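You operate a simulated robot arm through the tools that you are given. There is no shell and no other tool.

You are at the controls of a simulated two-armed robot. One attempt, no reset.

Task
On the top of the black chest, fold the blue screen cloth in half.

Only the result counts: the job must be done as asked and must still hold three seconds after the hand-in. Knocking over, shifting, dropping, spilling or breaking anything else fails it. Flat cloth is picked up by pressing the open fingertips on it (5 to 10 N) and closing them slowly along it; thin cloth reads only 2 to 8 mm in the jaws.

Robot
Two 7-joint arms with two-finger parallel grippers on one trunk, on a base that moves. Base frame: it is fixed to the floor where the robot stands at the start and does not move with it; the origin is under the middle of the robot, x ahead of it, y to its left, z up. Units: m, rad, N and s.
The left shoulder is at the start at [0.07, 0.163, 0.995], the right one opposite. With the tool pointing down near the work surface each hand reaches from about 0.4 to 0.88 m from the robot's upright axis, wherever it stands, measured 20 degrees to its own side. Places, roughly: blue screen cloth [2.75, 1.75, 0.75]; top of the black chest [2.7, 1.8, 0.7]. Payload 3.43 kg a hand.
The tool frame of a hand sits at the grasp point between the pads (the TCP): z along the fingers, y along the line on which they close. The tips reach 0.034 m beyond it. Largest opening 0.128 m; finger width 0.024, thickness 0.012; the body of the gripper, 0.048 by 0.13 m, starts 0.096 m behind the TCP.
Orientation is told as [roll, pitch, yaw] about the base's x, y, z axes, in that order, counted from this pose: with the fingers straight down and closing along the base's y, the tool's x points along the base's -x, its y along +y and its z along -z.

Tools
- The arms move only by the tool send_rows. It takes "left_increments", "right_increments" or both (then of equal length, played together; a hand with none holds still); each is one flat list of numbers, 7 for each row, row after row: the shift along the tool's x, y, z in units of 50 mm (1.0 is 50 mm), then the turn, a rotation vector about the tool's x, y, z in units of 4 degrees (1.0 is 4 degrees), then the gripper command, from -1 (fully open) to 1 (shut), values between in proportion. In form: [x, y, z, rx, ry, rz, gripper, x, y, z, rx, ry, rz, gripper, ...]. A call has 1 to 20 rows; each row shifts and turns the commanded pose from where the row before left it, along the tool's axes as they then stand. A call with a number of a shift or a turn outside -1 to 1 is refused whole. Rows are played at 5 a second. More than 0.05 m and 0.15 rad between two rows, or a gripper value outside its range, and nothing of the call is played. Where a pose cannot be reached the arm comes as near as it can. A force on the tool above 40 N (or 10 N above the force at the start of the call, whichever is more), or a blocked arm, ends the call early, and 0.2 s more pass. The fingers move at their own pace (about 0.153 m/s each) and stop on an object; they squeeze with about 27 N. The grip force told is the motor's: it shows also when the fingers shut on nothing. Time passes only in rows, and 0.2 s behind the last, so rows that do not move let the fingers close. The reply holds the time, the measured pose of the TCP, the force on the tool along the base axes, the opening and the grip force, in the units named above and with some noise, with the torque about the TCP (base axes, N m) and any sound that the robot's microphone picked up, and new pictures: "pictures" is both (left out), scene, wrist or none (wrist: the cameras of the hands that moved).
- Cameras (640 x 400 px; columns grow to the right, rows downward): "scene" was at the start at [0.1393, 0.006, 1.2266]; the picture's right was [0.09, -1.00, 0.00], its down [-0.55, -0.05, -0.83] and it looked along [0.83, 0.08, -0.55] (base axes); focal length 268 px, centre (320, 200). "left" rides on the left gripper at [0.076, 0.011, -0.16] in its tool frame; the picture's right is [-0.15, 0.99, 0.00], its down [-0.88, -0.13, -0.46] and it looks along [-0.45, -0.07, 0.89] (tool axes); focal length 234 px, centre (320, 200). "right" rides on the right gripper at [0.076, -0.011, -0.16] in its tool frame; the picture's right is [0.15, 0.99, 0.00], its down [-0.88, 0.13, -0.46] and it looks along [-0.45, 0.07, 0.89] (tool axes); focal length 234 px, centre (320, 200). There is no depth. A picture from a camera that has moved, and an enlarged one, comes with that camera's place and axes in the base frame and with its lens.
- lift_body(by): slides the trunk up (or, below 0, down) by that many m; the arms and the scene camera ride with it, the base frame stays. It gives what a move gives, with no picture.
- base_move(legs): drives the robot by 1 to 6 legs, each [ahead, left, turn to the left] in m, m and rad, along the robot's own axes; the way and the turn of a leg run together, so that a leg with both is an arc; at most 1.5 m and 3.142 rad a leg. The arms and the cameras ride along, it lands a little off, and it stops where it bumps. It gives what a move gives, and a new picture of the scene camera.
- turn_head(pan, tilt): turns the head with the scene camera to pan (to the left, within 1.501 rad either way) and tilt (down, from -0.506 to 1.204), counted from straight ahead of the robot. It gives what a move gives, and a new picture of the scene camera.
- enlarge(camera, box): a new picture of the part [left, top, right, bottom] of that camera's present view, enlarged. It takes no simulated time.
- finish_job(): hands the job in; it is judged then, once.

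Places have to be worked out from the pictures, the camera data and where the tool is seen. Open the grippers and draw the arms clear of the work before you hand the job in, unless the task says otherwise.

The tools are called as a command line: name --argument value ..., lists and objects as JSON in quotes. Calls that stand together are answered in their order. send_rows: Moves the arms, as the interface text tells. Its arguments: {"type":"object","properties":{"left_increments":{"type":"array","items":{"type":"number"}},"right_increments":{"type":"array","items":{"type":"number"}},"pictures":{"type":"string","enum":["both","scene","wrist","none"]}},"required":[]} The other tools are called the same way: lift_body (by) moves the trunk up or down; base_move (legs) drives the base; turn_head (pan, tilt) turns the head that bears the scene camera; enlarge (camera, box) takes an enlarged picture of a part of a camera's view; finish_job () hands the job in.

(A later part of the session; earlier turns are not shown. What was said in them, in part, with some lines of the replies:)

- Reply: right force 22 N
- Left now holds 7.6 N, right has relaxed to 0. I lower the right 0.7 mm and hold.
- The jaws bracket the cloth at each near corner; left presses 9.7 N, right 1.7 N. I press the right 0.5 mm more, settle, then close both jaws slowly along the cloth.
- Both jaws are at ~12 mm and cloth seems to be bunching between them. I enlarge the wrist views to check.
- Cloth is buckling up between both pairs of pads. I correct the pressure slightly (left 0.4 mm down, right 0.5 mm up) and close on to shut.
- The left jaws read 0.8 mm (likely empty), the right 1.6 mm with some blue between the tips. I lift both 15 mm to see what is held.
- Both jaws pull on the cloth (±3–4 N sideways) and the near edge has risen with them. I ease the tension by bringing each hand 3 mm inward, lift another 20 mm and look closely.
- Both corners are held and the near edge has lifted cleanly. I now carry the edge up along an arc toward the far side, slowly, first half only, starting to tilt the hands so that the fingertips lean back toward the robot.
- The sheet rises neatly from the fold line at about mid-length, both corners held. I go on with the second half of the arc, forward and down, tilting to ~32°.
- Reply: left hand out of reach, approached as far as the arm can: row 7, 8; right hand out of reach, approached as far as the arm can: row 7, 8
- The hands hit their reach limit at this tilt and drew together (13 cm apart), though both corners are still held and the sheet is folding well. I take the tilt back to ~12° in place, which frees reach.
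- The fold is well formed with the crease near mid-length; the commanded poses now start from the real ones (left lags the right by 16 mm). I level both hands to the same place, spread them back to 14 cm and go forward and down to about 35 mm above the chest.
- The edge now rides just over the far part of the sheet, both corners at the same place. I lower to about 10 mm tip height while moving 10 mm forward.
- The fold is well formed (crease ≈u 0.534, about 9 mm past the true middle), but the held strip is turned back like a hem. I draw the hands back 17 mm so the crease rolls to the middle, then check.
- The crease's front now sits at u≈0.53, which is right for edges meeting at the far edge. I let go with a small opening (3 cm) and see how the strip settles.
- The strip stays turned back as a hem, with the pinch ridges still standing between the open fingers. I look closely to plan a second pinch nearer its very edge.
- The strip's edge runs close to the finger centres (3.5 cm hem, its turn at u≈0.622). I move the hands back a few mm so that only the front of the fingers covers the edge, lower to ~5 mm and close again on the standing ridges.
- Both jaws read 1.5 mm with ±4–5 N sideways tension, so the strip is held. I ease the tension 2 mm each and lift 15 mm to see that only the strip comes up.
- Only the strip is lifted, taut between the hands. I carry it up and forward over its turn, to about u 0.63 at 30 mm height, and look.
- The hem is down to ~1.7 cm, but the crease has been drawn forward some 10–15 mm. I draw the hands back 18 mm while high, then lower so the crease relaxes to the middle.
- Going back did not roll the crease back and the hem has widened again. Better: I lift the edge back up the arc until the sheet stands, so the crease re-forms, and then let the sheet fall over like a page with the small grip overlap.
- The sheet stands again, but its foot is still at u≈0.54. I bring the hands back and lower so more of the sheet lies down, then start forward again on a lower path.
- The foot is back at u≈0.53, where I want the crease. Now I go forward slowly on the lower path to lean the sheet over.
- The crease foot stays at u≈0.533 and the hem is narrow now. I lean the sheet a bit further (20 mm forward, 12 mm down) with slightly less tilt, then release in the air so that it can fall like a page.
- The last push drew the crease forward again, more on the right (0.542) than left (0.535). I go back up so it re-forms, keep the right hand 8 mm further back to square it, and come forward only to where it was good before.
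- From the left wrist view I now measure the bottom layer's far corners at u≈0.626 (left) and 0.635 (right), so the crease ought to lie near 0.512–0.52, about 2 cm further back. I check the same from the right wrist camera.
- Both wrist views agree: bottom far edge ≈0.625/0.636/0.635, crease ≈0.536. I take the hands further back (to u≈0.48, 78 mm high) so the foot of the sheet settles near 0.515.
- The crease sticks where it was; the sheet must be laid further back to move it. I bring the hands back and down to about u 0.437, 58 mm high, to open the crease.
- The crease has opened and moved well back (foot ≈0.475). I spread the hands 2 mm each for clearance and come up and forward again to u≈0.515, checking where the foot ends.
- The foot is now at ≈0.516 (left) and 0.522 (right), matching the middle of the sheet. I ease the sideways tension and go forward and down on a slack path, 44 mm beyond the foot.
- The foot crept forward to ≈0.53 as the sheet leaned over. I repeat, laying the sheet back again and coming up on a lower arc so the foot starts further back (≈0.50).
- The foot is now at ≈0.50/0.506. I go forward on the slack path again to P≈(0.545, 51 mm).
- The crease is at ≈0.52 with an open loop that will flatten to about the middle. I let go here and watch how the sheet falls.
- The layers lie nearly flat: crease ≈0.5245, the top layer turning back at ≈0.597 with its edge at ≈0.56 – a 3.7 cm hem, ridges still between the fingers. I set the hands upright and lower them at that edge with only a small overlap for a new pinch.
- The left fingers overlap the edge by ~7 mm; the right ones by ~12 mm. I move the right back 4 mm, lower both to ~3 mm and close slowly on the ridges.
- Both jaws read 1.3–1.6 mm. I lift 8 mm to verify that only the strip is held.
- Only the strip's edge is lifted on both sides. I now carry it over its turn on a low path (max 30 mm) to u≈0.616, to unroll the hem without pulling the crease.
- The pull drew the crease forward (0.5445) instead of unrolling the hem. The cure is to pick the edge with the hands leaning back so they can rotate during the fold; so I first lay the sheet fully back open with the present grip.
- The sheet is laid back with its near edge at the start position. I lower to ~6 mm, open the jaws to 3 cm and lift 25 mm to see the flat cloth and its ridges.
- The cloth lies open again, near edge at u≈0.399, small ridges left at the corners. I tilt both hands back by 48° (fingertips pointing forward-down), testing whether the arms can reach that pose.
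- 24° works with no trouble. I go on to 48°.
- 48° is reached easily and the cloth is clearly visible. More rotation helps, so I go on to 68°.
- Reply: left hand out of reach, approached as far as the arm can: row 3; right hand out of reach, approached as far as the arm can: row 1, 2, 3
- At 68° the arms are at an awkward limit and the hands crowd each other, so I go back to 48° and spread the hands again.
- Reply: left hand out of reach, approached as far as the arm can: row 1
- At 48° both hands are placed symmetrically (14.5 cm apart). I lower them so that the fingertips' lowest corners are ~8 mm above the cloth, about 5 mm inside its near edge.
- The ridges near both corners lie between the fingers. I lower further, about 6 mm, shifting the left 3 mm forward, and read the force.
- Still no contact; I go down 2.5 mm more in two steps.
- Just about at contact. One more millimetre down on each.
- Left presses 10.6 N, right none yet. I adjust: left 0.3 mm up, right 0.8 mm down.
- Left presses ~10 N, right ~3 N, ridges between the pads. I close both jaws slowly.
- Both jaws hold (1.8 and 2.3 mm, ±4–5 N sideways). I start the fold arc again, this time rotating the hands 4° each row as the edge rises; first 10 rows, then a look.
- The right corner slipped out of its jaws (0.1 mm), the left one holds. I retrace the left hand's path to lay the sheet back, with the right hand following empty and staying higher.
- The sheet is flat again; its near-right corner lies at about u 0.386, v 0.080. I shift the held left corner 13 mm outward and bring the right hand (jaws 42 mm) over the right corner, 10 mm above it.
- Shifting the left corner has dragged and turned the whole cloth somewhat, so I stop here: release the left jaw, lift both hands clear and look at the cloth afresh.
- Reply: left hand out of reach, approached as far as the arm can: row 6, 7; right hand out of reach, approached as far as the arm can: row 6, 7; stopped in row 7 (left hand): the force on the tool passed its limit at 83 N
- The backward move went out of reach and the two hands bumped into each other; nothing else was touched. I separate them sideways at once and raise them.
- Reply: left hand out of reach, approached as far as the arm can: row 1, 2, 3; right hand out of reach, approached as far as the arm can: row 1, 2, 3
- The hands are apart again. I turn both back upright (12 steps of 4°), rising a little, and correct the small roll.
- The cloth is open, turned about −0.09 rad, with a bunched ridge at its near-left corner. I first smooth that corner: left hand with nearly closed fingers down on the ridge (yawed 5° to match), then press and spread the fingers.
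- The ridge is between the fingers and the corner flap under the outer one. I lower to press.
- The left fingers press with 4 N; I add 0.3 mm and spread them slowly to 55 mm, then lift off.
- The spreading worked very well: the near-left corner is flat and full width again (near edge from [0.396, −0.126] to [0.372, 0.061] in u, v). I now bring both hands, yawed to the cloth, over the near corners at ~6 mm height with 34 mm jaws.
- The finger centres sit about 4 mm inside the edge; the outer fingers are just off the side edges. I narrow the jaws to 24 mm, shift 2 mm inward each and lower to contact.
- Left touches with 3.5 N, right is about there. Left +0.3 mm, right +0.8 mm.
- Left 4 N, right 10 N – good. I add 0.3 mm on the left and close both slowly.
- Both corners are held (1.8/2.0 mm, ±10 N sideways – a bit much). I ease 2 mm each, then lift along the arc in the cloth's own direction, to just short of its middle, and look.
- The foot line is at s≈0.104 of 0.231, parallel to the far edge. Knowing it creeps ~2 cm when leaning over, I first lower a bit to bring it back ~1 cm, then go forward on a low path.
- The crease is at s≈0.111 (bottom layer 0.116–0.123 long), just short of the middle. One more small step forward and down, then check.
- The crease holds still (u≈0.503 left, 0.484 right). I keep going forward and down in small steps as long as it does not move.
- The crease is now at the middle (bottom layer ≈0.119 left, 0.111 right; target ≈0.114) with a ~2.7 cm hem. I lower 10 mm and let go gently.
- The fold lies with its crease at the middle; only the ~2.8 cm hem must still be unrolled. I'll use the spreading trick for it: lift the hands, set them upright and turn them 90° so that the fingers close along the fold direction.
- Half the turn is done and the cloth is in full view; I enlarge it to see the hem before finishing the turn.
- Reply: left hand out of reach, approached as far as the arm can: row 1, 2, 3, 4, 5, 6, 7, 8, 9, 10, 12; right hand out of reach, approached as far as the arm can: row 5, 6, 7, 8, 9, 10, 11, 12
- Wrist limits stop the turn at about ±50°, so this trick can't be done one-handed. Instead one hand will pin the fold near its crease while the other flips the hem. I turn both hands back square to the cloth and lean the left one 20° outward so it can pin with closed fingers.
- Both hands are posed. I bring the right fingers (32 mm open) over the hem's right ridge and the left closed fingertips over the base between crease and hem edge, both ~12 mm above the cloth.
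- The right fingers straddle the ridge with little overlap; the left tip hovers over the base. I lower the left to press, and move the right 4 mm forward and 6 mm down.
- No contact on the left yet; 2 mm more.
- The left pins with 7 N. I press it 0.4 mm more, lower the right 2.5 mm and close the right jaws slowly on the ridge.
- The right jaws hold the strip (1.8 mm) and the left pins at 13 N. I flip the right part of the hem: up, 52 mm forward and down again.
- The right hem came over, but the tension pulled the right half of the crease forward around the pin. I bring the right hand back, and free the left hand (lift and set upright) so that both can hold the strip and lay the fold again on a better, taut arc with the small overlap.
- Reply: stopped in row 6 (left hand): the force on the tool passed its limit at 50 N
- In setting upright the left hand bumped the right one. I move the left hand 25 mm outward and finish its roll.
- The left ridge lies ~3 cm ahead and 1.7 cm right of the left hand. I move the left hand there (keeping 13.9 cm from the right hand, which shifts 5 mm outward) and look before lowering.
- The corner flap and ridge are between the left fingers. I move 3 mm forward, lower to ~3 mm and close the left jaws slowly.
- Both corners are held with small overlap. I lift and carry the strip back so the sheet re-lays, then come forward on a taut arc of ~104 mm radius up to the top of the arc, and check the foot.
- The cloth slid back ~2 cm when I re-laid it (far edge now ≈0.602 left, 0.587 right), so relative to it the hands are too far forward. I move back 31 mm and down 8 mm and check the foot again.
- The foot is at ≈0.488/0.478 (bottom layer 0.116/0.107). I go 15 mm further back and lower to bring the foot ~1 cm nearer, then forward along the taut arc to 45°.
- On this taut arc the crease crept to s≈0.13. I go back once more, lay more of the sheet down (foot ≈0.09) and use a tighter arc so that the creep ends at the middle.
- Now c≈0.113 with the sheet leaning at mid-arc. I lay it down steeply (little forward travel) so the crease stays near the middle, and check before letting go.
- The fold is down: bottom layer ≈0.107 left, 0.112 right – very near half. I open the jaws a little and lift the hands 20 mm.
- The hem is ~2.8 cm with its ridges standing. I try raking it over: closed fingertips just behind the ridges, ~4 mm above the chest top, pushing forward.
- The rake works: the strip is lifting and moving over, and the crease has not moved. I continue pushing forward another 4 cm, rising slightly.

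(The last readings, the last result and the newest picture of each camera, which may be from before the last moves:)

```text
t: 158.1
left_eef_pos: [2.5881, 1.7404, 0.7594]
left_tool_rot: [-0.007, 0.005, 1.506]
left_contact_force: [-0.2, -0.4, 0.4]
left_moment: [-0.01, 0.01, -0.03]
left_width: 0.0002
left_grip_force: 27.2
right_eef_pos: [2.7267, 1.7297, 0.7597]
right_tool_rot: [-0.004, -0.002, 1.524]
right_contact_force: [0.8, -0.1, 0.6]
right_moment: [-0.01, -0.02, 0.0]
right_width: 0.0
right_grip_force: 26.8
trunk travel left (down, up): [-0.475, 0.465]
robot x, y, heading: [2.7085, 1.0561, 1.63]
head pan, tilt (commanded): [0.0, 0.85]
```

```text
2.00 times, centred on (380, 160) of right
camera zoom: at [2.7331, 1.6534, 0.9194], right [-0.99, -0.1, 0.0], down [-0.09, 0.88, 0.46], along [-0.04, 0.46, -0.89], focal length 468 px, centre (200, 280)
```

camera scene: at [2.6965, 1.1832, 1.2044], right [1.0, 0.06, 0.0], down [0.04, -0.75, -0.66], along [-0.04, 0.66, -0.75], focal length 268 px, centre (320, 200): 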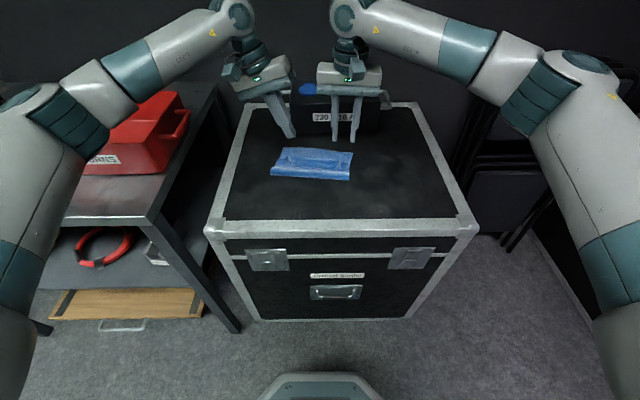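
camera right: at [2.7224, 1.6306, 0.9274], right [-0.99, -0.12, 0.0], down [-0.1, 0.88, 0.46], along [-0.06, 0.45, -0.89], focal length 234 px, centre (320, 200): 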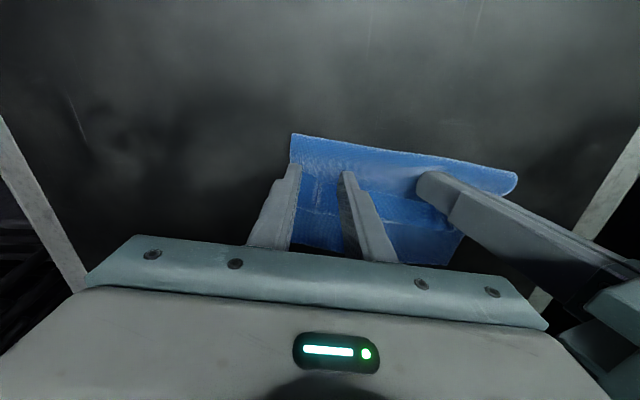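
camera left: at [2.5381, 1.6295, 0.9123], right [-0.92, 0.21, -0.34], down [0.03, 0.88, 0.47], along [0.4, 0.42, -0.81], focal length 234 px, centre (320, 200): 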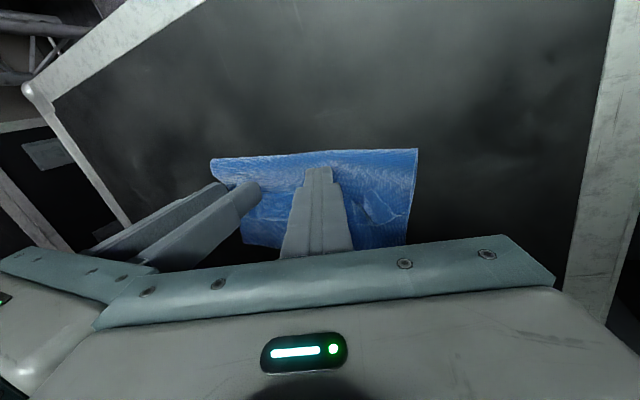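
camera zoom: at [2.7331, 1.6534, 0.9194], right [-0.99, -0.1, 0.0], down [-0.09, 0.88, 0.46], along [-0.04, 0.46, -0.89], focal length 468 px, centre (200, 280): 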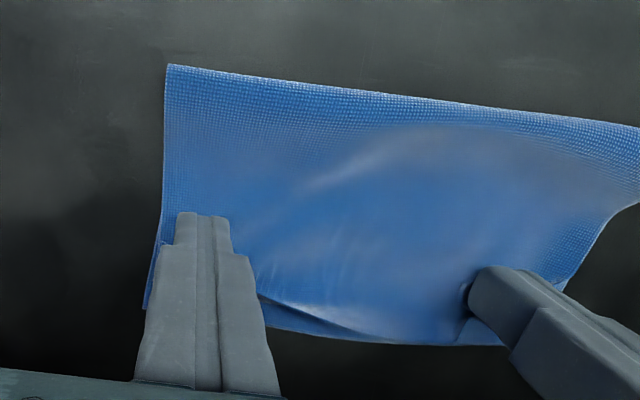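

The middle of the hem has flipped right over; only the two corners are still turned. I push on 15 mm more.

send_rows --left_increments '[-0.15, 0, 0, 0, 0, 0, 1, -0.15, 0, 0, 0, 0, 0, 1]' --right_increments '[-0.18, 0, 0, 0, 0, 0, 1, -0.18, 0, 0, 0, 0, 0, 1]' --pictures "none"

enlarge --camera "scene" --box '[260, 120, 370, 190]'

enlarge --camera "left" --box '[100, 60, 420, 260]'

enlarge --camera "right" --box '[220, 60, 540, 260]'

```text
t: 158.7
left_eef_pos: [2.5888, 1.7572, 0.7591]
left_tool_rot: [-0.007, 0.005, 1.506]
left_contact_force: [-0.7, 0.3, -0.4]
left_moment: [0.0, -0.01, -0.03]
left_width: 0.0
left_grip_force: 26.8
right_eef_pos: [2.7257, 1.7486, 0.7606]
right_tool_rot: [-0.001, -0.003, 1.526]
right_contact_force: [-0.4, -0.4, -0.4]
right_moment: [-0.02, -0.01, 0.01]
right_width: 0.0
right_grip_force: 27.0
trunk travel left (down, up): [-0.475, 0.465]
robot x, y, heading: [2.7075, 1.0568, 1.628]
head pan, tilt (commanded): [0.0, 0.85]
```

```text
5.71 times, centred on (315, 155) of scene
camera zoom: at [2.6969, 1.1831, 1.2044], right [1.0, 0.06, 0.0], down [0.04, -0.75, -0.66], along [-0.04, 0.66, -0.75], focal length 1532 px, centre (349, 457)
```

zoom: 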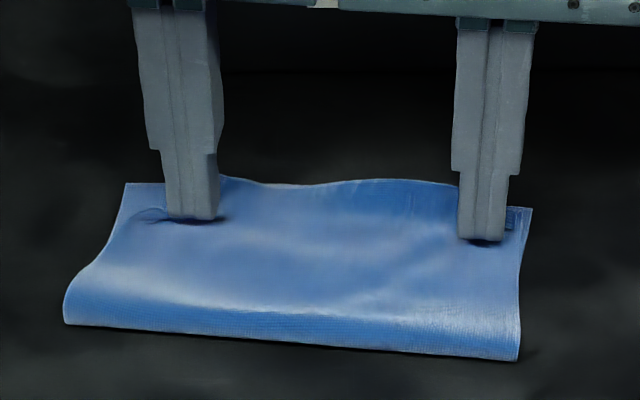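

```text
2.00 times, centred on (260, 160) of left
camera zoom: at [2.5723, 1.6826, 0.9212], right [-0.98, 0.21, -0.01], down [0.18, 0.87, 0.45], along [0.1, 0.44, -0.89], focal length 468 px, centre (440, 280)
```

zoom: 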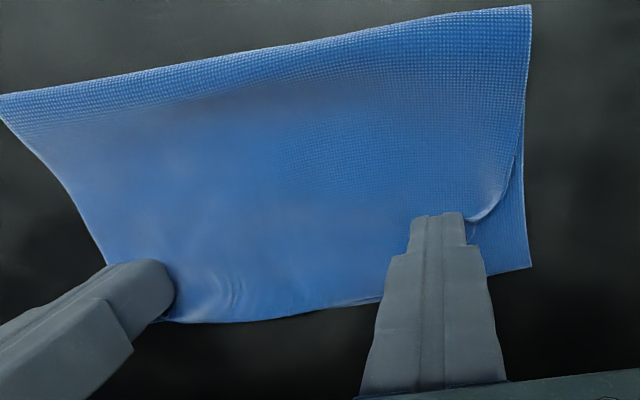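

```text
2.00 times, centred on (380, 160) of right
camera zoom: at [2.7324, 1.6721, 0.92], right [-0.99, -0.1, 0.0], down [-0.09, 0.88, 0.46], along [-0.04, 0.46, -0.89], focal length 468 px, centre (200, 280)
```

zoom: 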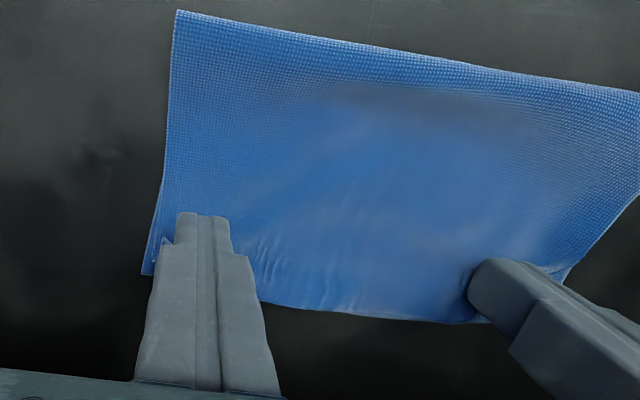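

The hem is over along nearly the whole width. I lift both hands clear to see the result.

send_rows --left_increments '[0, 0, -0.4, 0, 0, 0, 1, 0, 0.2, -0.6, 0, 0, 0, 1, 0, 0.6, -0.6, 0, 0, 0, 1, 0, 0.8, -0.3, 0, 0, 0, 1]' --right_increments '[0, 0, -0.4, 0, 0, 0, 1, 0, -0.2, -0.6, 0, 0, 0, 1, 0, -0.6, -0.6, 0, 0, 0, 1, 0, -0.8, -0.3, 0, 0, 0, 1]' --pictures "both"

enlarge --camera "scene" --box '[260, 130, 370, 190]'

```text
t: 159.7
left_eef_pos: [2.5067, 1.7607, 0.858]
left_tool_rot: [-0.006, 0.006, 1.505]
left_contact_force: [-0.2, -0.7, 0.9]
left_moment: [0.0, -0.01, 0.0]
left_width: 0.0002
left_grip_force: 27.0
right_eef_pos: [2.8057, 1.7452, 0.8581]
right_tool_rot: [-0.001, -0.004, 1.525]
right_contact_force: [-0.6, -0.7, -0.4]
right_moment: [0.02, 0.03, 0.01]
right_width: 0.0001
right_grip_force: 26.5
trunk travel left (down, up): [-0.475, 0.465]
robot x, y, heading: [2.7063, 1.059, 1.633]
head pan, tilt (commanded): [0.0, 0.85]
camera scene: at [2.6969, 1.1826, 1.2044], right [1.0, 0.06, 0.0], down [0.04, -0.75, -0.66], along [-0.04, 0.66, -0.75], focal length 268 px, centre (320, 200)
camera right: at [2.812, 1.6693, 1.0173], right [-0.99, -0.1, 0.0], down [-0.09, 0.88, 0.46], along [-0.04, 0.46, -0.89], focal length 234 px, centre (320, 200)
camera left: at [2.4908, 1.6876, 1.018], right [-0.98, 0.21, -0.01], down [0.18, 0.87, 0.45], along [0.1, 0.44, -0.89], focal length 234 px, centre (320, 200)
```

scene: 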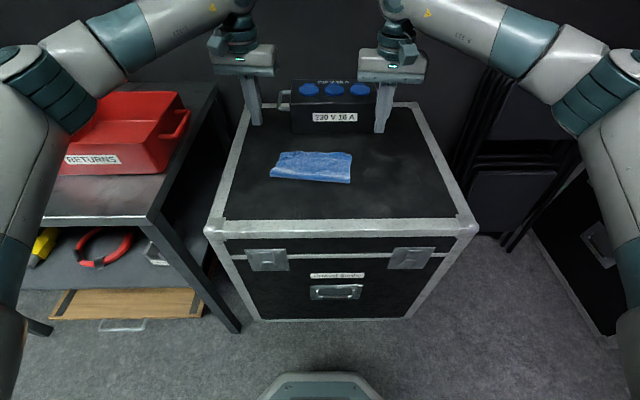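
right: 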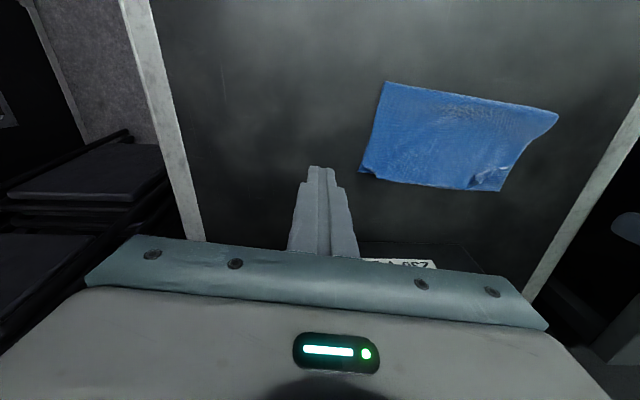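
left: 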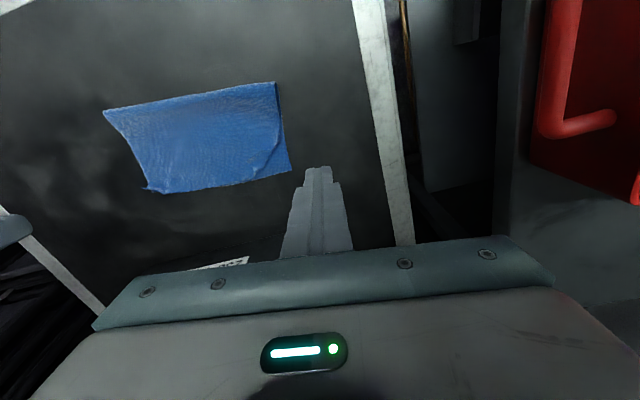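

```text
5.82 times, centred on (315, 160) of scene
camera zoom: at [2.6969, 1.1826, 1.2044], right [1.0, 0.06, 0.0], down [0.04, -0.75, -0.66], along [-0.04, 0.66, -0.75], focal length 1560 px, centre (349, 433)
```

zoom: 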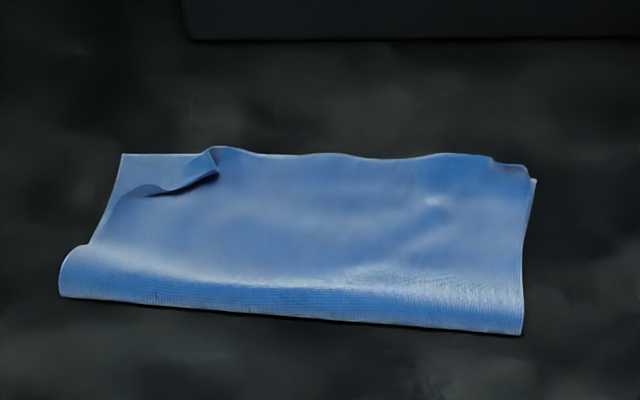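

Beautiful: the top layer now covers the bottom one, edges together, apart from a small turned-back corner at the far left. I enlarge the wrist views to see both far corners.

enlarge --camera "left" --box '[90, 70, 310, 210]'

enlarge --camera "right" --box '[340, 70, 570, 210]'

```text
2.86 times, centred on (200, 140) of left
camera zoom: at [2.4908, 1.6876, 1.018], right [-0.98, 0.21, -0.01], down [0.18, 0.87, 0.45], along [0.1, 0.44, -0.89], focal length 669 px, centre (663, 371)
```

zoom: 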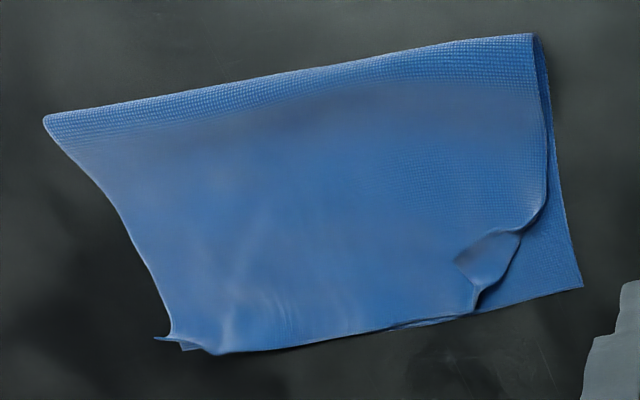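

```text
2.78 times, centred on (455, 140) of right
camera zoom: at [2.812, 1.6693, 1.0173], right [-0.99, -0.1, 0.0], down [-0.09, 0.88, 0.46], along [-0.04, 0.46, -0.89], focal length 652 px, centre (-56, 367)
```

zoom: 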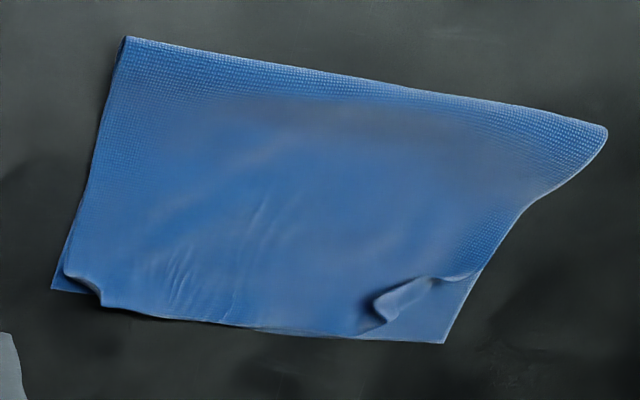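

The right far corner is within ~1 cm; the left one is a dog-ear turned back along a line from about [0.603, −0.060] to [0.565, −0.109] (u, v). I bring the left closed fingertips just inside the flap to push it over diagonally outward.

send_rows --left_increments '[0.093, -0.754, 0.413, 0, 0, 0, 1, 0.093, -0.754, 0.413, 0, 0, 0, 1, 0.093, -0.754, 0.413, 0, 0, 0, 1, 0, 0, 0.33, 0, 0, 0, 1, 0, 0, 0.3, 0, 0, 0, 1]' --pictures "none"

enlarge --camera "scene" --box '[260, 120, 370, 190]'

enlarge --camera "left" --box '[200, 80, 440, 250]'

```text
t: 160.9
left_eef_pos: [2.6222, 1.7393, 0.7621]
left_tool_rot: [-0.006, 0.005, 1.506]
left_contact_force: [0.5, -0.1, 0.2]
left_moment: [0.01, -0.02, -0.02]
left_width: 0.0003
left_grip_force: 26.8
right_eef_pos: [2.8061, 1.7452, 0.8583]
right_tool_rot: [-0.002, -0.003, 1.523]
right_contact_force: [-0.1, -0.8, 0.0]
right_moment: [-0.04, 0.02, 0.03]
right_width: 0.0
right_grip_force: 27.2
trunk travel left (down, up): [-0.475, 0.465]
robot x, y, heading: [2.7007, 1.0581, 1.635]
head pan, tilt (commanded): [0.0, 0.85]
```

```text
5.71 times, centred on (315, 155) of scene
camera zoom: at [2.6973, 1.1834, 1.2044], right [1.0, 0.06, 0.0], down [0.04, -0.75, -0.66], along [-0.04, 0.66, -0.75], focal length 1532 px, centre (349, 457)
```

zoom: 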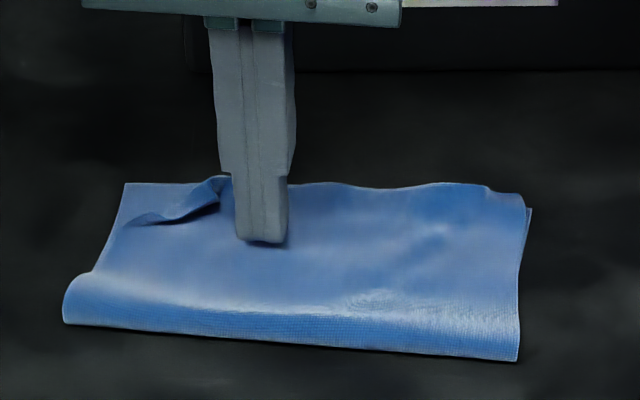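

```text
2.35 times, centred on (320, 165) of left
camera zoom: at [2.6074, 1.6665, 0.9228], right [-0.98, 0.21, -0.01], down [0.18, 0.87, 0.45], along [0.1, 0.44, -0.89], focal length 551 px, centre (320, 282)
```

zoom: 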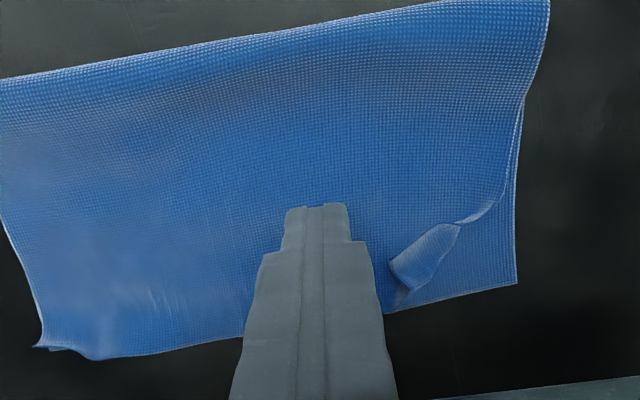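

The flap's free edge faces the fingertip from the left. I shift the fingertip to sit squarely behind that edge and push forward-left in small steps.

send_rows --left_increments '[0.24, 0.36, -0.1, 0, 0, 0, 1, 0, 0, 0.12, 0, 0, 0, 1, -0.13, 0.093, 0, 0, 0, 0, 1, -0.13, 0.093, 0, 0, 0, 0, 1, -0.13, 0.093, 0, 0, 0, 0, 1, -0.13, 0.093, 0, 0, 0, 0, 1, -0.13, 0.093, 0, 0, 0, 0, 1]' --pictures "none"

enlarge --camera "scene" --box '[260, 120, 370, 190]'

enlarge --camera "left" --box '[200, 80, 440, 250]'

```text
t: 162.5
left_eef_pos: [2.5805, 1.7625, 0.76]
left_tool_rot: [-0.007, 0.005, 1.506]
left_contact_force: [-0.4, -0.4, -0.2]
left_moment: [0.01, -0.03, 0.01]
left_width: 0.0
left_grip_force: 27.3
right_eef_pos: [2.8044, 1.7468, 0.8566]
right_tool_rot: [-0.002, -0.004, 1.524]
right_contact_force: [0.3, 0.6, 1.1]
right_moment: [0.01, 0.02, 0.0]
right_width: 0.0
right_grip_force: 26.7
trunk travel left (down, up): [-0.475, 0.465]
robot x, y, heading: [2.7022, 1.0553, 1.627]
head pan, tilt (commanded): [0.0, 0.85]
```

```text
5.71 times, centred on (315, 155) of scene
camera zoom: at [2.6969, 1.1832, 1.2044], right [1.0, 0.06, 0.0], down [0.04, -0.75, -0.66], along [-0.04, 0.66, -0.75], focal length 1532 px, centre (349, 457)
```

zoom: 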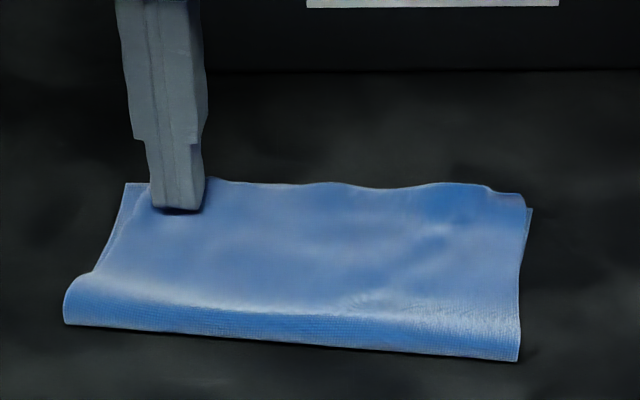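

```text
2.35 times, centred on (320, 165) of left
camera zoom: at [2.5639, 1.6897, 0.9209], right [-0.98, 0.21, -0.01], down [0.18, 0.87, 0.45], along [0.1, 0.44, -0.89], focal length 551 px, centre (320, 282)
```

zoom: 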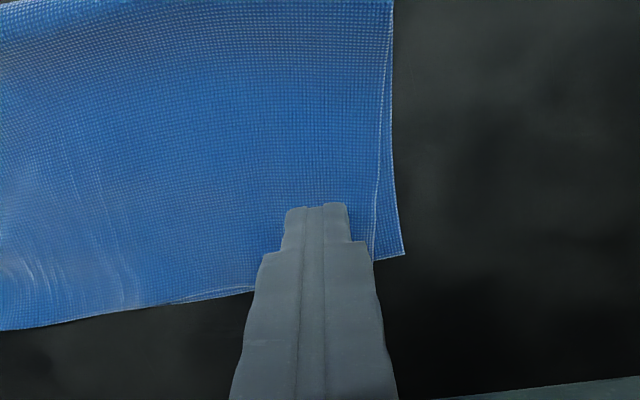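

The dog-ear has gone over. I lift the left hand straight up and away and look at the whole fold.

send_rows --left_increments '[0, 0, -0.3, 0, 0, 0, 1, 0, 0, -0.8, 0, 0, 0, 1, 0, 0.5, -0.6, 0, 0, 0, 1, 0, 0.8, -0.2, 0, 0, 0, 1]' --pictures "both"

enlarge --camera "scene" --box '[260, 130, 370, 190]'

enlarge --camera "left" --box '[90, 70, 310, 210]'

enlarge --camera "right" --box '[340, 70, 570, 210]'

```text
t: 163.5
left_eef_pos: [2.515, 1.7657, 0.8525]
left_tool_rot: [-0.008, 0.003, 1.505]
left_contact_force: [0.0, -0.9, -0.2]
left_moment: [0.01, 0.0, 0.02]
left_width: 0.0001
left_grip_force: 26.8
right_eef_pos: [2.8043, 1.7454, 0.8576]
right_tool_rot: [-0.004, -0.005, 1.526]
right_contact_force: [-0.2, 0.3, 0.9]
right_moment: [-0.04, 0.0, -0.01]
right_width: 0.0
right_grip_force: 27.1
trunk travel left (down, up): [-0.475, 0.465]
robot x, y, heading: [2.7007, 1.0566, 1.628]
head pan, tilt (commanded): [0.0, 0.85]
camera scene: at [2.6958, 1.1828, 1.2044], right [1.0, 0.06, 0.0], down [0.04, -0.75, -0.66], along [-0.04, 0.66, -0.75], focal length 268 px, centre (320, 200)
camera left: at [2.4975, 1.6932, 1.0136], right [-0.98, 0.21, -0.01], down [0.18, 0.87, 0.45], along [0.1, 0.44, -0.89], focal length 234 px, centre (320, 200)
```

scene: 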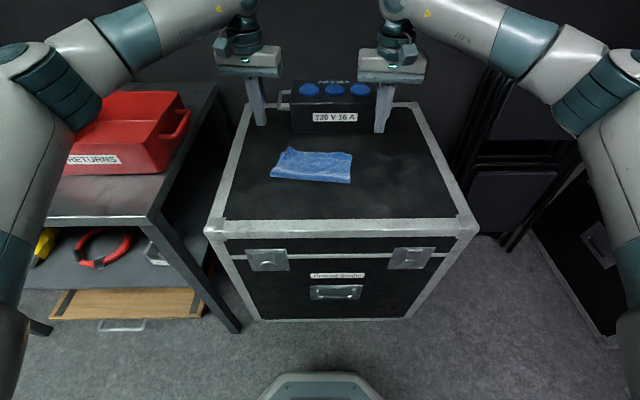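
left: 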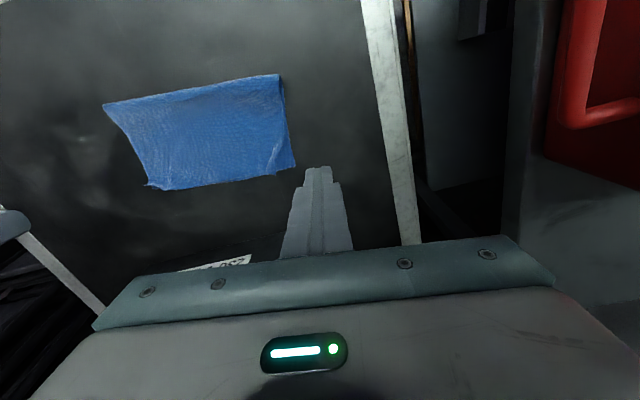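

```text
5.82 times, centred on (315, 160) of scene
camera zoom: at [2.6958, 1.1828, 1.2044], right [1.0, 0.06, 0.0], down [0.04, -0.75, -0.66], along [-0.04, 0.66, -0.75], focal length 1560 px, centre (349, 433)
```

zoom: 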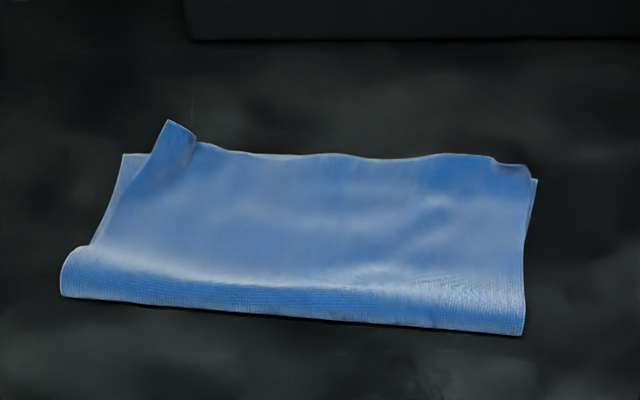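

```text
2.86 times, centred on (200, 140) of left
camera zoom: at [2.4975, 1.6932, 1.0136], right [-0.98, 0.21, -0.01], down [0.18, 0.87, 0.45], along [0.1, 0.44, -0.89], focal length 669 px, centre (663, 371)
```

zoom: 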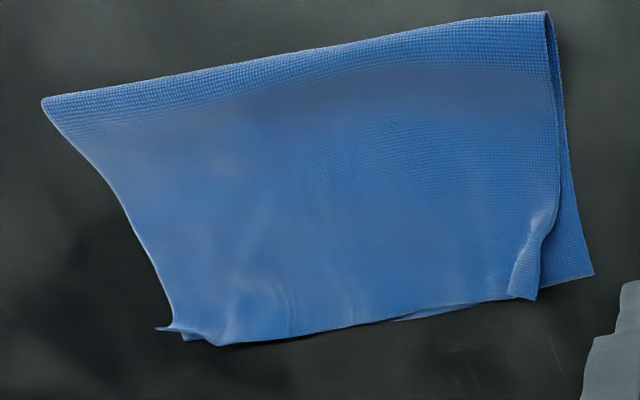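

```text
2.78 times, centred on (455, 140) of right
camera zoom: at [2.811, 1.6695, 1.0172], right [-0.99, -0.1, 0.0], down [-0.09, 0.88, 0.46], along [-0.04, 0.46, -0.89], focal length 652 px, centre (-56, 367)
```

zoom: 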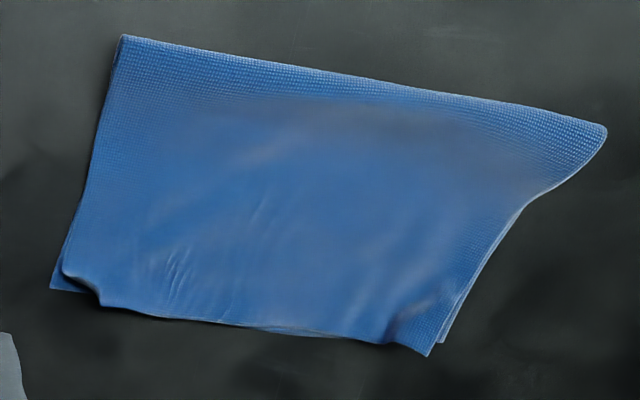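

Now the fold is complete: top layer over bottom, edges together, with just the far-left top corner standing up ~2 cm as a ridge. I bring the left fingers (16 mm open) above that ridge to smooth it with the spreading trick.

send_rows --left_increments '[-0.064, -0.585, 0.55, 0, 0, 0, 0.75, -0.064, -0.585, 0.55, 0, 0, 0, 0.75, 0, 0, 0.25, 0, 0, 0, 0.75]' --pictures "none"

enlarge --camera "left" --box '[200, 80, 440, 250]'

enlarge --camera "scene" --box '[260, 120, 370, 190]'

```text
t: 164.3
left_eef_pos: [2.5748, 1.7694, 0.7868]
left_tool_rot: [-0.007, 0.005, 1.507]
left_contact_force: [-0.5, -0.2, -0.4]
left_moment: [-0.01, -0.02, 0.01]
left_width: 0.016
left_grip_force: 0.0
right_eef_pos: [2.805, 1.7462, 0.8573]
right_tool_rot: [-0.002, -0.004, 1.524]
right_contact_force: [-0.1, -0.1, 0.4]
right_moment: [0.01, -0.01, 0.01]
right_width: 0.0002
right_grip_force: 27.0
trunk travel left (down, up): [-0.475, 0.465]
robot x, y, heading: [2.7046, 1.059, 1.631]
head pan, tilt (commanded): [0.0, 0.85]
```

```text
2.35 times, centred on (320, 165) of left
camera zoom: at [2.5578, 1.6966, 0.948], right [-0.98, 0.21, -0.01], down [0.18, 0.87, 0.45], along [0.1, 0.44, -0.89], focal length 551 px, centre (320, 282)
```

zoom: 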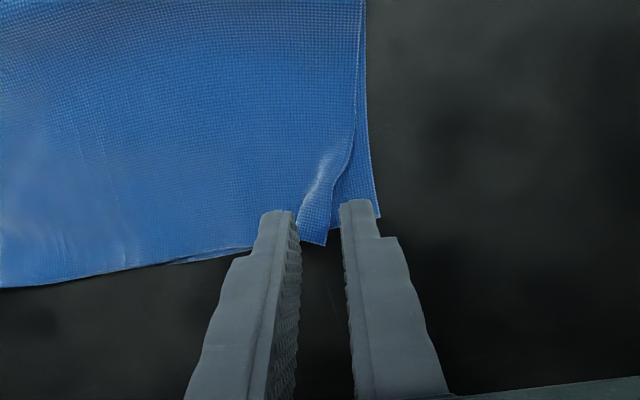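

```text
5.71 times, centred on (315, 155) of scene
camera zoom: at [2.6962, 1.1832, 1.2044], right [1.0, 0.06, 0.0], down [0.04, -0.75, -0.66], along [-0.04, 0.66, -0.75], focal length 1532 px, centre (349, 457)
```

zoom: 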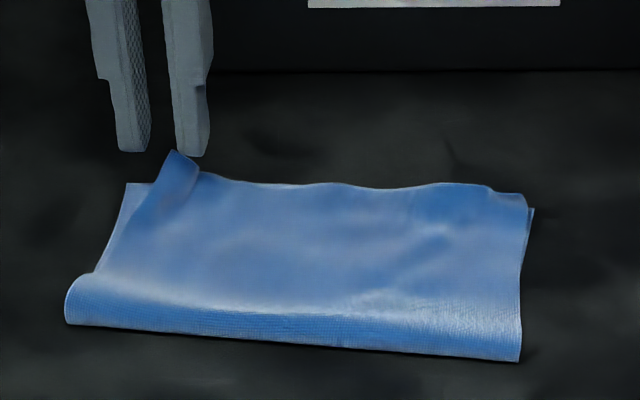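

The corner's margin is curled up just ahead of the fingers. I'll wipe it flat outward: closed fingertips down lightly 2 cm inside the ridge, then a slow stroke to the left.

send_rows --left_increments '[-0.08, -0.44, 0, 0, 0, 0, 1, 0, 0, 0.25, 0, 0, 0, 1, 0, 0, 0.25, 0, 0, 0, 1, 0, 0, 0.03, 0, 0, 0, 1, 0, 0, 0, 0, 0, 0, 1]' --pictures "none"

enlarge --camera "left" --box '[200, 80, 440, 250]'

```text
t: 165.5
left_eef_pos: [2.5973, 1.7725, 0.7627]
left_tool_rot: [-0.006, 0.006, 1.508]
left_contact_force: [-0.2, -0.1, 0.9]
left_moment: [0.01, -0.05, 0.01]
left_width: 0.0002
left_grip_force: 27.2
right_eef_pos: [2.804, 1.7459, 0.8572]
right_tool_rot: [-0.001, -0.003, 1.523]
right_contact_force: [-0.7, 0.5, 0.3]
right_moment: [0.0, 0.01, -0.02]
right_width: 0.0001
right_grip_force: 27.3
trunk travel left (down, up): [-0.475, 0.465]
robot x, y, heading: [2.7004, 1.0564, 1.631]
head pan, tilt (commanded): [0.0, 0.85]
```

```text
2.35 times, centred on (320, 165) of left
camera zoom: at [2.5801, 1.6988, 0.9231], right [-0.98, 0.21, -0.01], down [0.18, 0.87, 0.45], along [0.1, 0.44, -0.89], focal length 551 px, centre (320, 282)
```

zoom: 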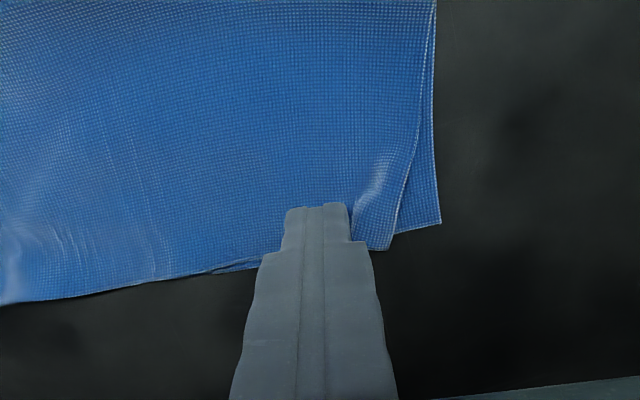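

The fingertips are beside the ridge, 6 mm up. I lower to a light touch.

send_rows --left_increments '[0, 0, 0.05, 0, 0, 0, 1, 0, 0, 0.03, 0, 0, 0, 1, 0, 0, 0, 0, 0, 0, 1]' --pictures "none"

```text
t: 166.3
left_eef_pos: [2.597, 1.7725, 0.7575]
left_tool_rot: [-0.006, 0.006, 1.507]
left_contact_force: [-0.1, 0.5, 0.6]
left_moment: [0.01, 0.01, 0.0]
left_width: 0.0001
left_grip_force: 26.7
right_eef_pos: [2.806, 1.7472, 0.8572]
right_tool_rot: [-0.003, -0.004, 1.525]
right_contact_force: [0.5, 0.2, -0.3]
right_moment: [0.01, 0.02, 0.01]
right_width: 0.0
right_grip_force: 26.6
trunk travel left (down, up): [-0.475, 0.465]
robot x, y, heading: [2.7066, 1.0565, 1.631]
head pan, tilt (commanded): [0.0, 0.85]
```

Barely touching (0.6 N). Now I wipe to the left in 5 mm steps, 35 mm in all, then lift.

send_rows --left_increments '[0, 0.1, 0, 0, 0, 0, 1, 0, 0.1, 0, 0, 0, 0, 1, 0, 0.1, 0, 0, 0, 0, 1, 0, 0.1, 0, 0, 0, 0, 1, 0, 0.1, 0, 0, 0, 0, 1, 0, 0.1, 0, 0, 0, 0, 1, 0, 0.1, 0, 0, 0, 0, 1]' --pictures "none"

enlarge --camera "left" --box '[160, 80, 440, 250]'

enlarge --camera "scene" --box '[260, 120, 370, 190]'

```text
t: 167.9
left_eef_pos: [2.5624, 1.776, 0.7571]
left_tool_rot: [-0.007, 0.006, 1.508]
left_contact_force: [-0.3, 0.8, -0.6]
left_moment: [-0.02, 0.05, 0.02]
left_width: 0.0
left_grip_force: 26.7
right_eef_pos: [2.8058, 1.7453, 0.8582]
right_tool_rot: [-0.003, -0.003, 1.525]
right_contact_force: [0.1, 1.0, 0.6]
right_moment: [0.01, -0.01, 0.0]
right_width: 0.0
right_grip_force: 27.2
trunk travel left (down, up): [-0.475, 0.465]
robot x, y, heading: [2.7036, 1.0567, 1.633]
head pan, tilt (commanded): [0.0, 0.85]
```

```text
2.29 times, centred on (300, 165) of left
camera zoom: at [2.5461, 1.702, 0.918], right [-0.98, 0.21, -0.01], down [0.18, 0.87, 0.45], along [0.1, 0.44, -0.89], focal length 535 px, centre (366, 280)
```

zoom: 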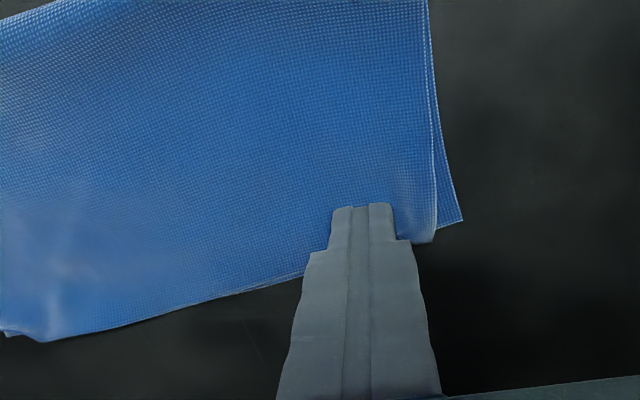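

```text
5.71 times, centred on (315, 155) of scene
camera zoom: at [2.6968, 1.1831, 1.2044], right [1.0, 0.06, 0.0], down [0.04, -0.75, -0.66], along [-0.04, 0.66, -0.75], focal length 1532 px, centre (349, 457)
```

zoom: 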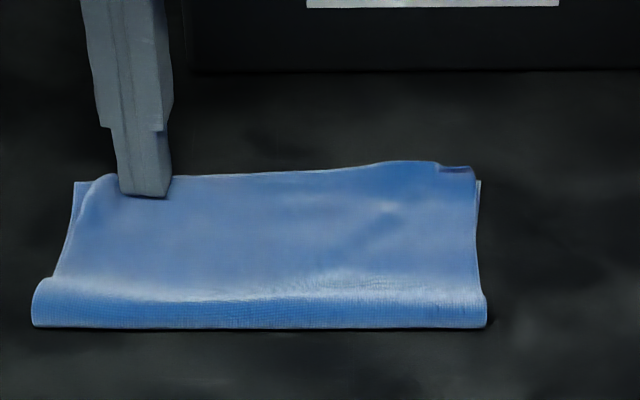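

The wipe flattened the left corner nicely (the whole packet shifted a little, which is fine). I lift the left hand away and view both far corners.

send_rows --left_increments '[0, 0, -0.3, 0, 0, 0, 1, 0, 0, -0.8, 0, 0, 0, 1, 0, 0.4, -0.6, 0, 0, 0, 1, 0, 0.6, -0.2, 0, 0, 0, 1]' --pictures "both"

enlarge --camera "scene" --box '[255, 130, 365, 190]'

enlarge --camera "left" --box '[90, 60, 320, 210]'

enlarge --camera "right" --box '[350, 60, 600, 220]'

```text
t: 168.9
left_eef_pos: [2.5081, 1.7785, 0.8518]
left_tool_rot: [-0.007, 0.006, 1.507]
left_contact_force: [-0.1, -1.1, 0.6]
left_moment: [0.0, -0.03, 0.0]
left_width: 0.0002
left_grip_force: 26.8
right_eef_pos: [2.8051, 1.7453, 0.8587]
right_tool_rot: [-0.005, -0.003, 1.523]
right_contact_force: [-0.3, 0.5, 0.8]
right_moment: [0.01, -0.04, 0.02]
right_width: 0.0001
right_grip_force: 27.4
trunk travel left (down, up): [-0.475, 0.465]
robot x, y, heading: [2.7041, 1.0542, 1.635]
head pan, tilt (commanded): [0.0, 0.85]
camera scene: at [2.6962, 1.1829, 1.2044], right [1.0, 0.06, 0.0], down [0.04, -0.75, -0.66], along [-0.04, 0.66, -0.75], focal length 268 px, centre (320, 200)
camera left: at [2.4912, 1.7036, 1.0121], right [-0.98, 0.21, -0.01], down [0.18, 0.87, 0.45], along [0.1, 0.44, -0.89], focal length 234 px, centre (320, 200)
```

scene: 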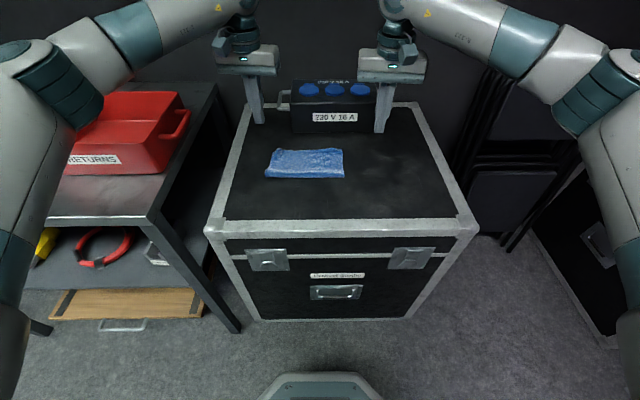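
left: 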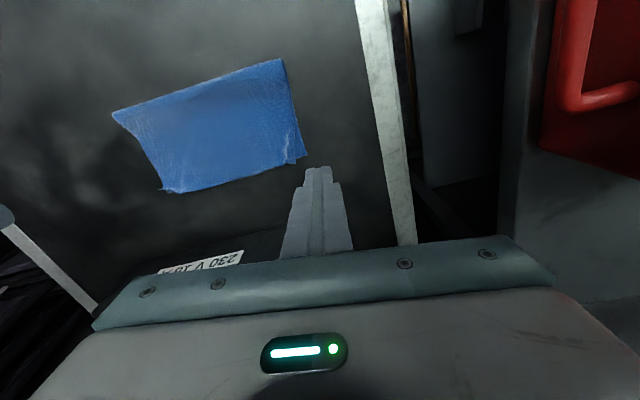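

```text
5.82 times, centred on (310, 160) of scene
camera zoom: at [2.6962, 1.1829, 1.2044], right [1.0, 0.06, 0.0], down [0.04, -0.75, -0.66], along [-0.04, 0.66, -0.75], focal length 1560 px, centre (378, 433)
```

zoom: 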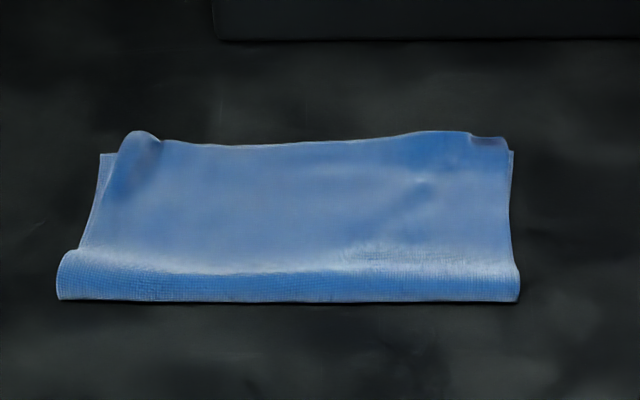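

```text
2.67 times, centred on (205, 135) of left
camera zoom: at [2.4912, 1.7036, 1.0121], right [-0.98, 0.21, -0.01], down [0.18, 0.87, 0.45], along [0.1, 0.44, -0.89], focal length 624 px, centre (627, 373)
```

zoom: 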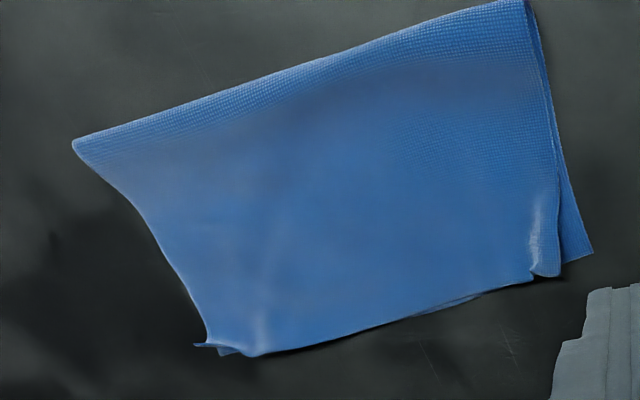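

```text
2.50 times, centred on (475, 140) of right
camera zoom: at [2.8113, 1.6696, 1.0172], right [-0.99, -0.1, 0.0], down [-0.09, 0.88, 0.46], along [-0.04, 0.46, -0.89], focal length 585 px, centre (-68, 350)
```

zoom: 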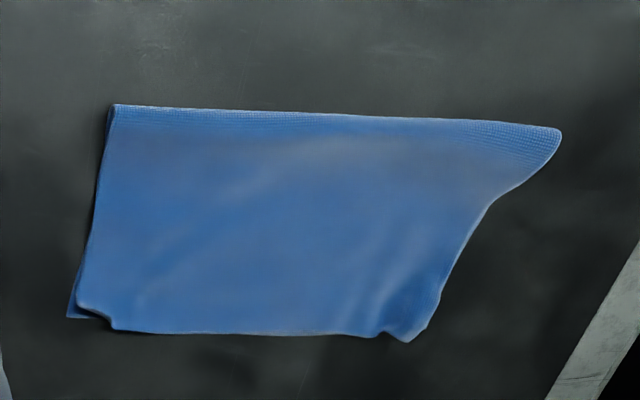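

The cloth now lies folded in half: crease toward the robot, the top layer's edge and corners within about 1 cm of the bottom layer's, flat on the chest. I open both grippers, raise the hands and draw them back.

send_rows --left_increments '[0, 0, -0.9, 0, 0, 0, 0.5, 0, 0, -0.9, 0, 0, 0, 0, 0.6, 0, -0.4, 0, 0, 0, -1, 0.9, 0, 0, 0, 0, 0, -1, 0.9, 0, 0, 0, 0, 0, -1]' --right_increments '[0, 0, -0.9, 0, 0, 0, 0.5, 0, 0, -0.9, 0, 0, 0, 0, 0.6, 0, -0.4, 0, 0, 0, -1, 0.9, 0, 0, 0, 0, 0, -1, 0.9, 0, 0, 0, 0, 0, -1]' --pictures "scene"

```text
t: 170.1
left_eef_pos: [2.5045, 1.6557, 0.9642]
left_tool_rot: [-0.007, 0.003, 1.505]
left_contact_force: [-0.3, -0.9, 0.0]
left_moment: [0.03, -0.02, -0.03]
left_width: 0.1279
left_grip_force: 0.1
right_eef_pos: [2.7978, 1.6227, 0.9671]
right_tool_rot: [-0.003, -0.005, 1.525]
right_contact_force: [0.0, 0.3, -0.4]
right_moment: [0.0, -0.02, 0.01]
right_width: 0.1278
right_grip_force: 0.0
trunk travel left (down, up): [-0.475, 0.465]
robot x, y, heading: [2.7053, 1.0557, 1.633]
head pan, tilt (commanded): [0.0, 0.85]
camera scene: at [2.6963, 1.1815, 1.2047], right [1.0, 0.06, 0.0], down [0.04, -0.75, -0.66], along [-0.04, 0.66, -0.75], focal length 268 px, centre (320, 200)
```

scene: 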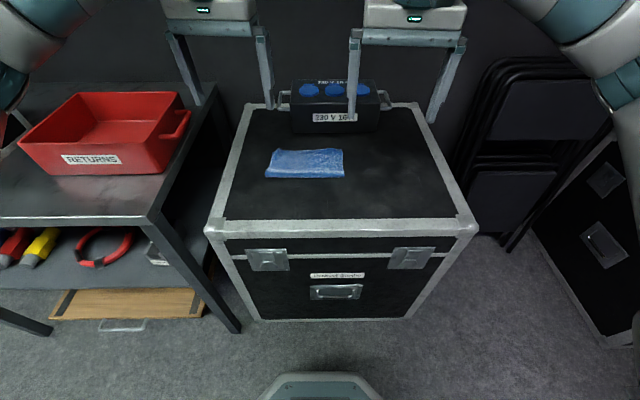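

Both grippers are open and high; the box and everything else stand untouched. I drive the base straight back 0.4 m to draw the arms fully clear and take a last look.

base_move --legs '[[-0.4, 0.0, 0.0]]'

turn_head --pan 0.0 --tilt 0.65

enlarge --camera "scene" --box '[240, 90, 400, 190]'

```text
t: 172.6
left_eef_pos: [2.5292, 1.2618, 0.9639]
left_tool_rot: [-0.007, 0.005, 1.505]
left_contact_force: [-0.5, -0.8, 0.3]
left_moment: [0.02, 0.0, -0.07]
left_width: 0.1282
left_grip_force: 0.1
right_eef_pos: [2.8215, 1.2283, 0.9673]
right_tool_rot: [-0.003, -0.003, 1.523]
right_contact_force: [0.1, -1.1, -0.1]
right_moment: [0.05, -0.01, 0.0]
right_width: 0.128
right_grip_force: 0.1
trunk travel left (down, up): [-0.475, 0.465]
robot x, y, heading: [2.7269, 0.6597, 1.629]
head pan, tilt (commanded): [0.0, 0.85]
camera scene: at [2.7201, 0.7865, 1.2045], right [1.0, 0.06, 0.0], down [0.04, -0.75, -0.66], along [-0.04, 0.66, -0.75], focal length 268 px, centre (320, 200)
```

scene: 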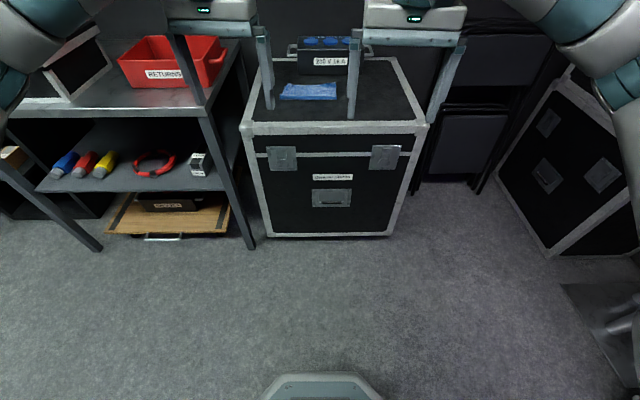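

```text
t: 173.3
left_eef_pos: [2.5288, 1.2618, 0.9639]
left_tool_rot: [-0.008, 0.005, 1.505]
left_contact_force: [0.6, 0.1, -0.3]
left_moment: [-0.02, 0.0, 0.02]
left_width: 0.1283
left_grip_force: 0.0
right_eef_pos: [2.8208, 1.2288, 0.9672]
right_tool_rot: [-0.002, -0.001, 1.525]
right_contact_force: [-1.9, -0.1, 0.1]
right_moment: [-0.06, 0.01, -0.02]
right_width: 0.1282
right_grip_force: 0.0
trunk travel left (down, up): [-0.475, 0.465]
robot x, y, heading: [2.723, 0.6611, 1.631]
head pan, tilt (commanded): [0.0, 0.649]
camera scene: at [2.7196, 0.7959, 1.2209], right [1.0, 0.06, 0.0], down [0.03, -0.6, -0.8], along [-0.05, 0.79, -0.61], focal length 268 px, centre (320, 200)
```

scene: 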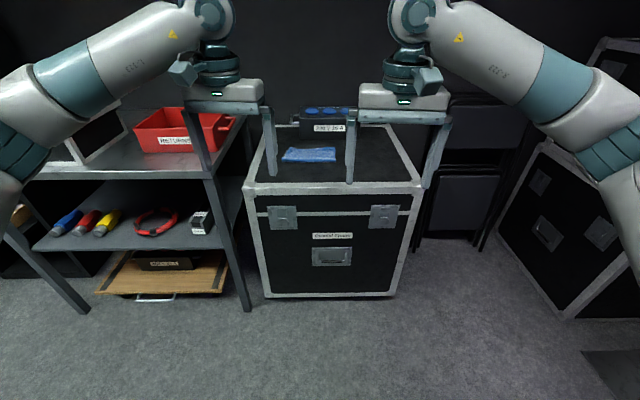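

```text
4.00 times, centred on (320, 140) of scene
camera zoom: at [2.7196, 0.7959, 1.2209], right [1.0, 0.06, 0.0], down [0.03, -0.6, -0.8], along [-0.05, 0.79, -0.61], focal length 1073 px, centre (320, 440)
```

zoom: 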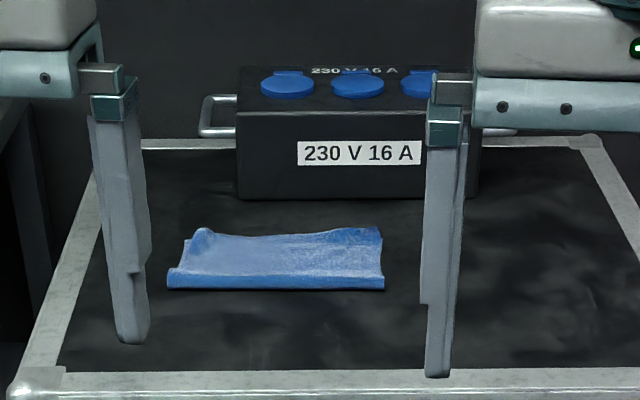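

The final view shows the cloth folded in half on the chest, settled and flat. The power box and the rest stand where they were, and both open hands are clear. I hand the job in.

finish_job

```text
The job is handed in.
```

I folded the blue screen cloth in half on top of the black chest and handed the job in. I haven't been told how it was judged.

- **Fold:** the crease faces the robot, and the near half lies over the far half. The two far edges meet within about 1 cm, and the corners sit within about 1 cm of each other. Two of the top corners still had small raised wrinkles when I stopped.
- **Position:** the cloth ended up a few centimetres from where it started and turned slightly, because it slid while I was working. It is still well inside the chest top.
- **Surroundings:** the power box and everything else visible in the last picture looked unmoved. The two hands bumped each other twice, at up to 83 N, but touched nothing else that I could see.
- **Hand-in state:** both grippers were open and the robot had backed 0.4 m away from the chest.
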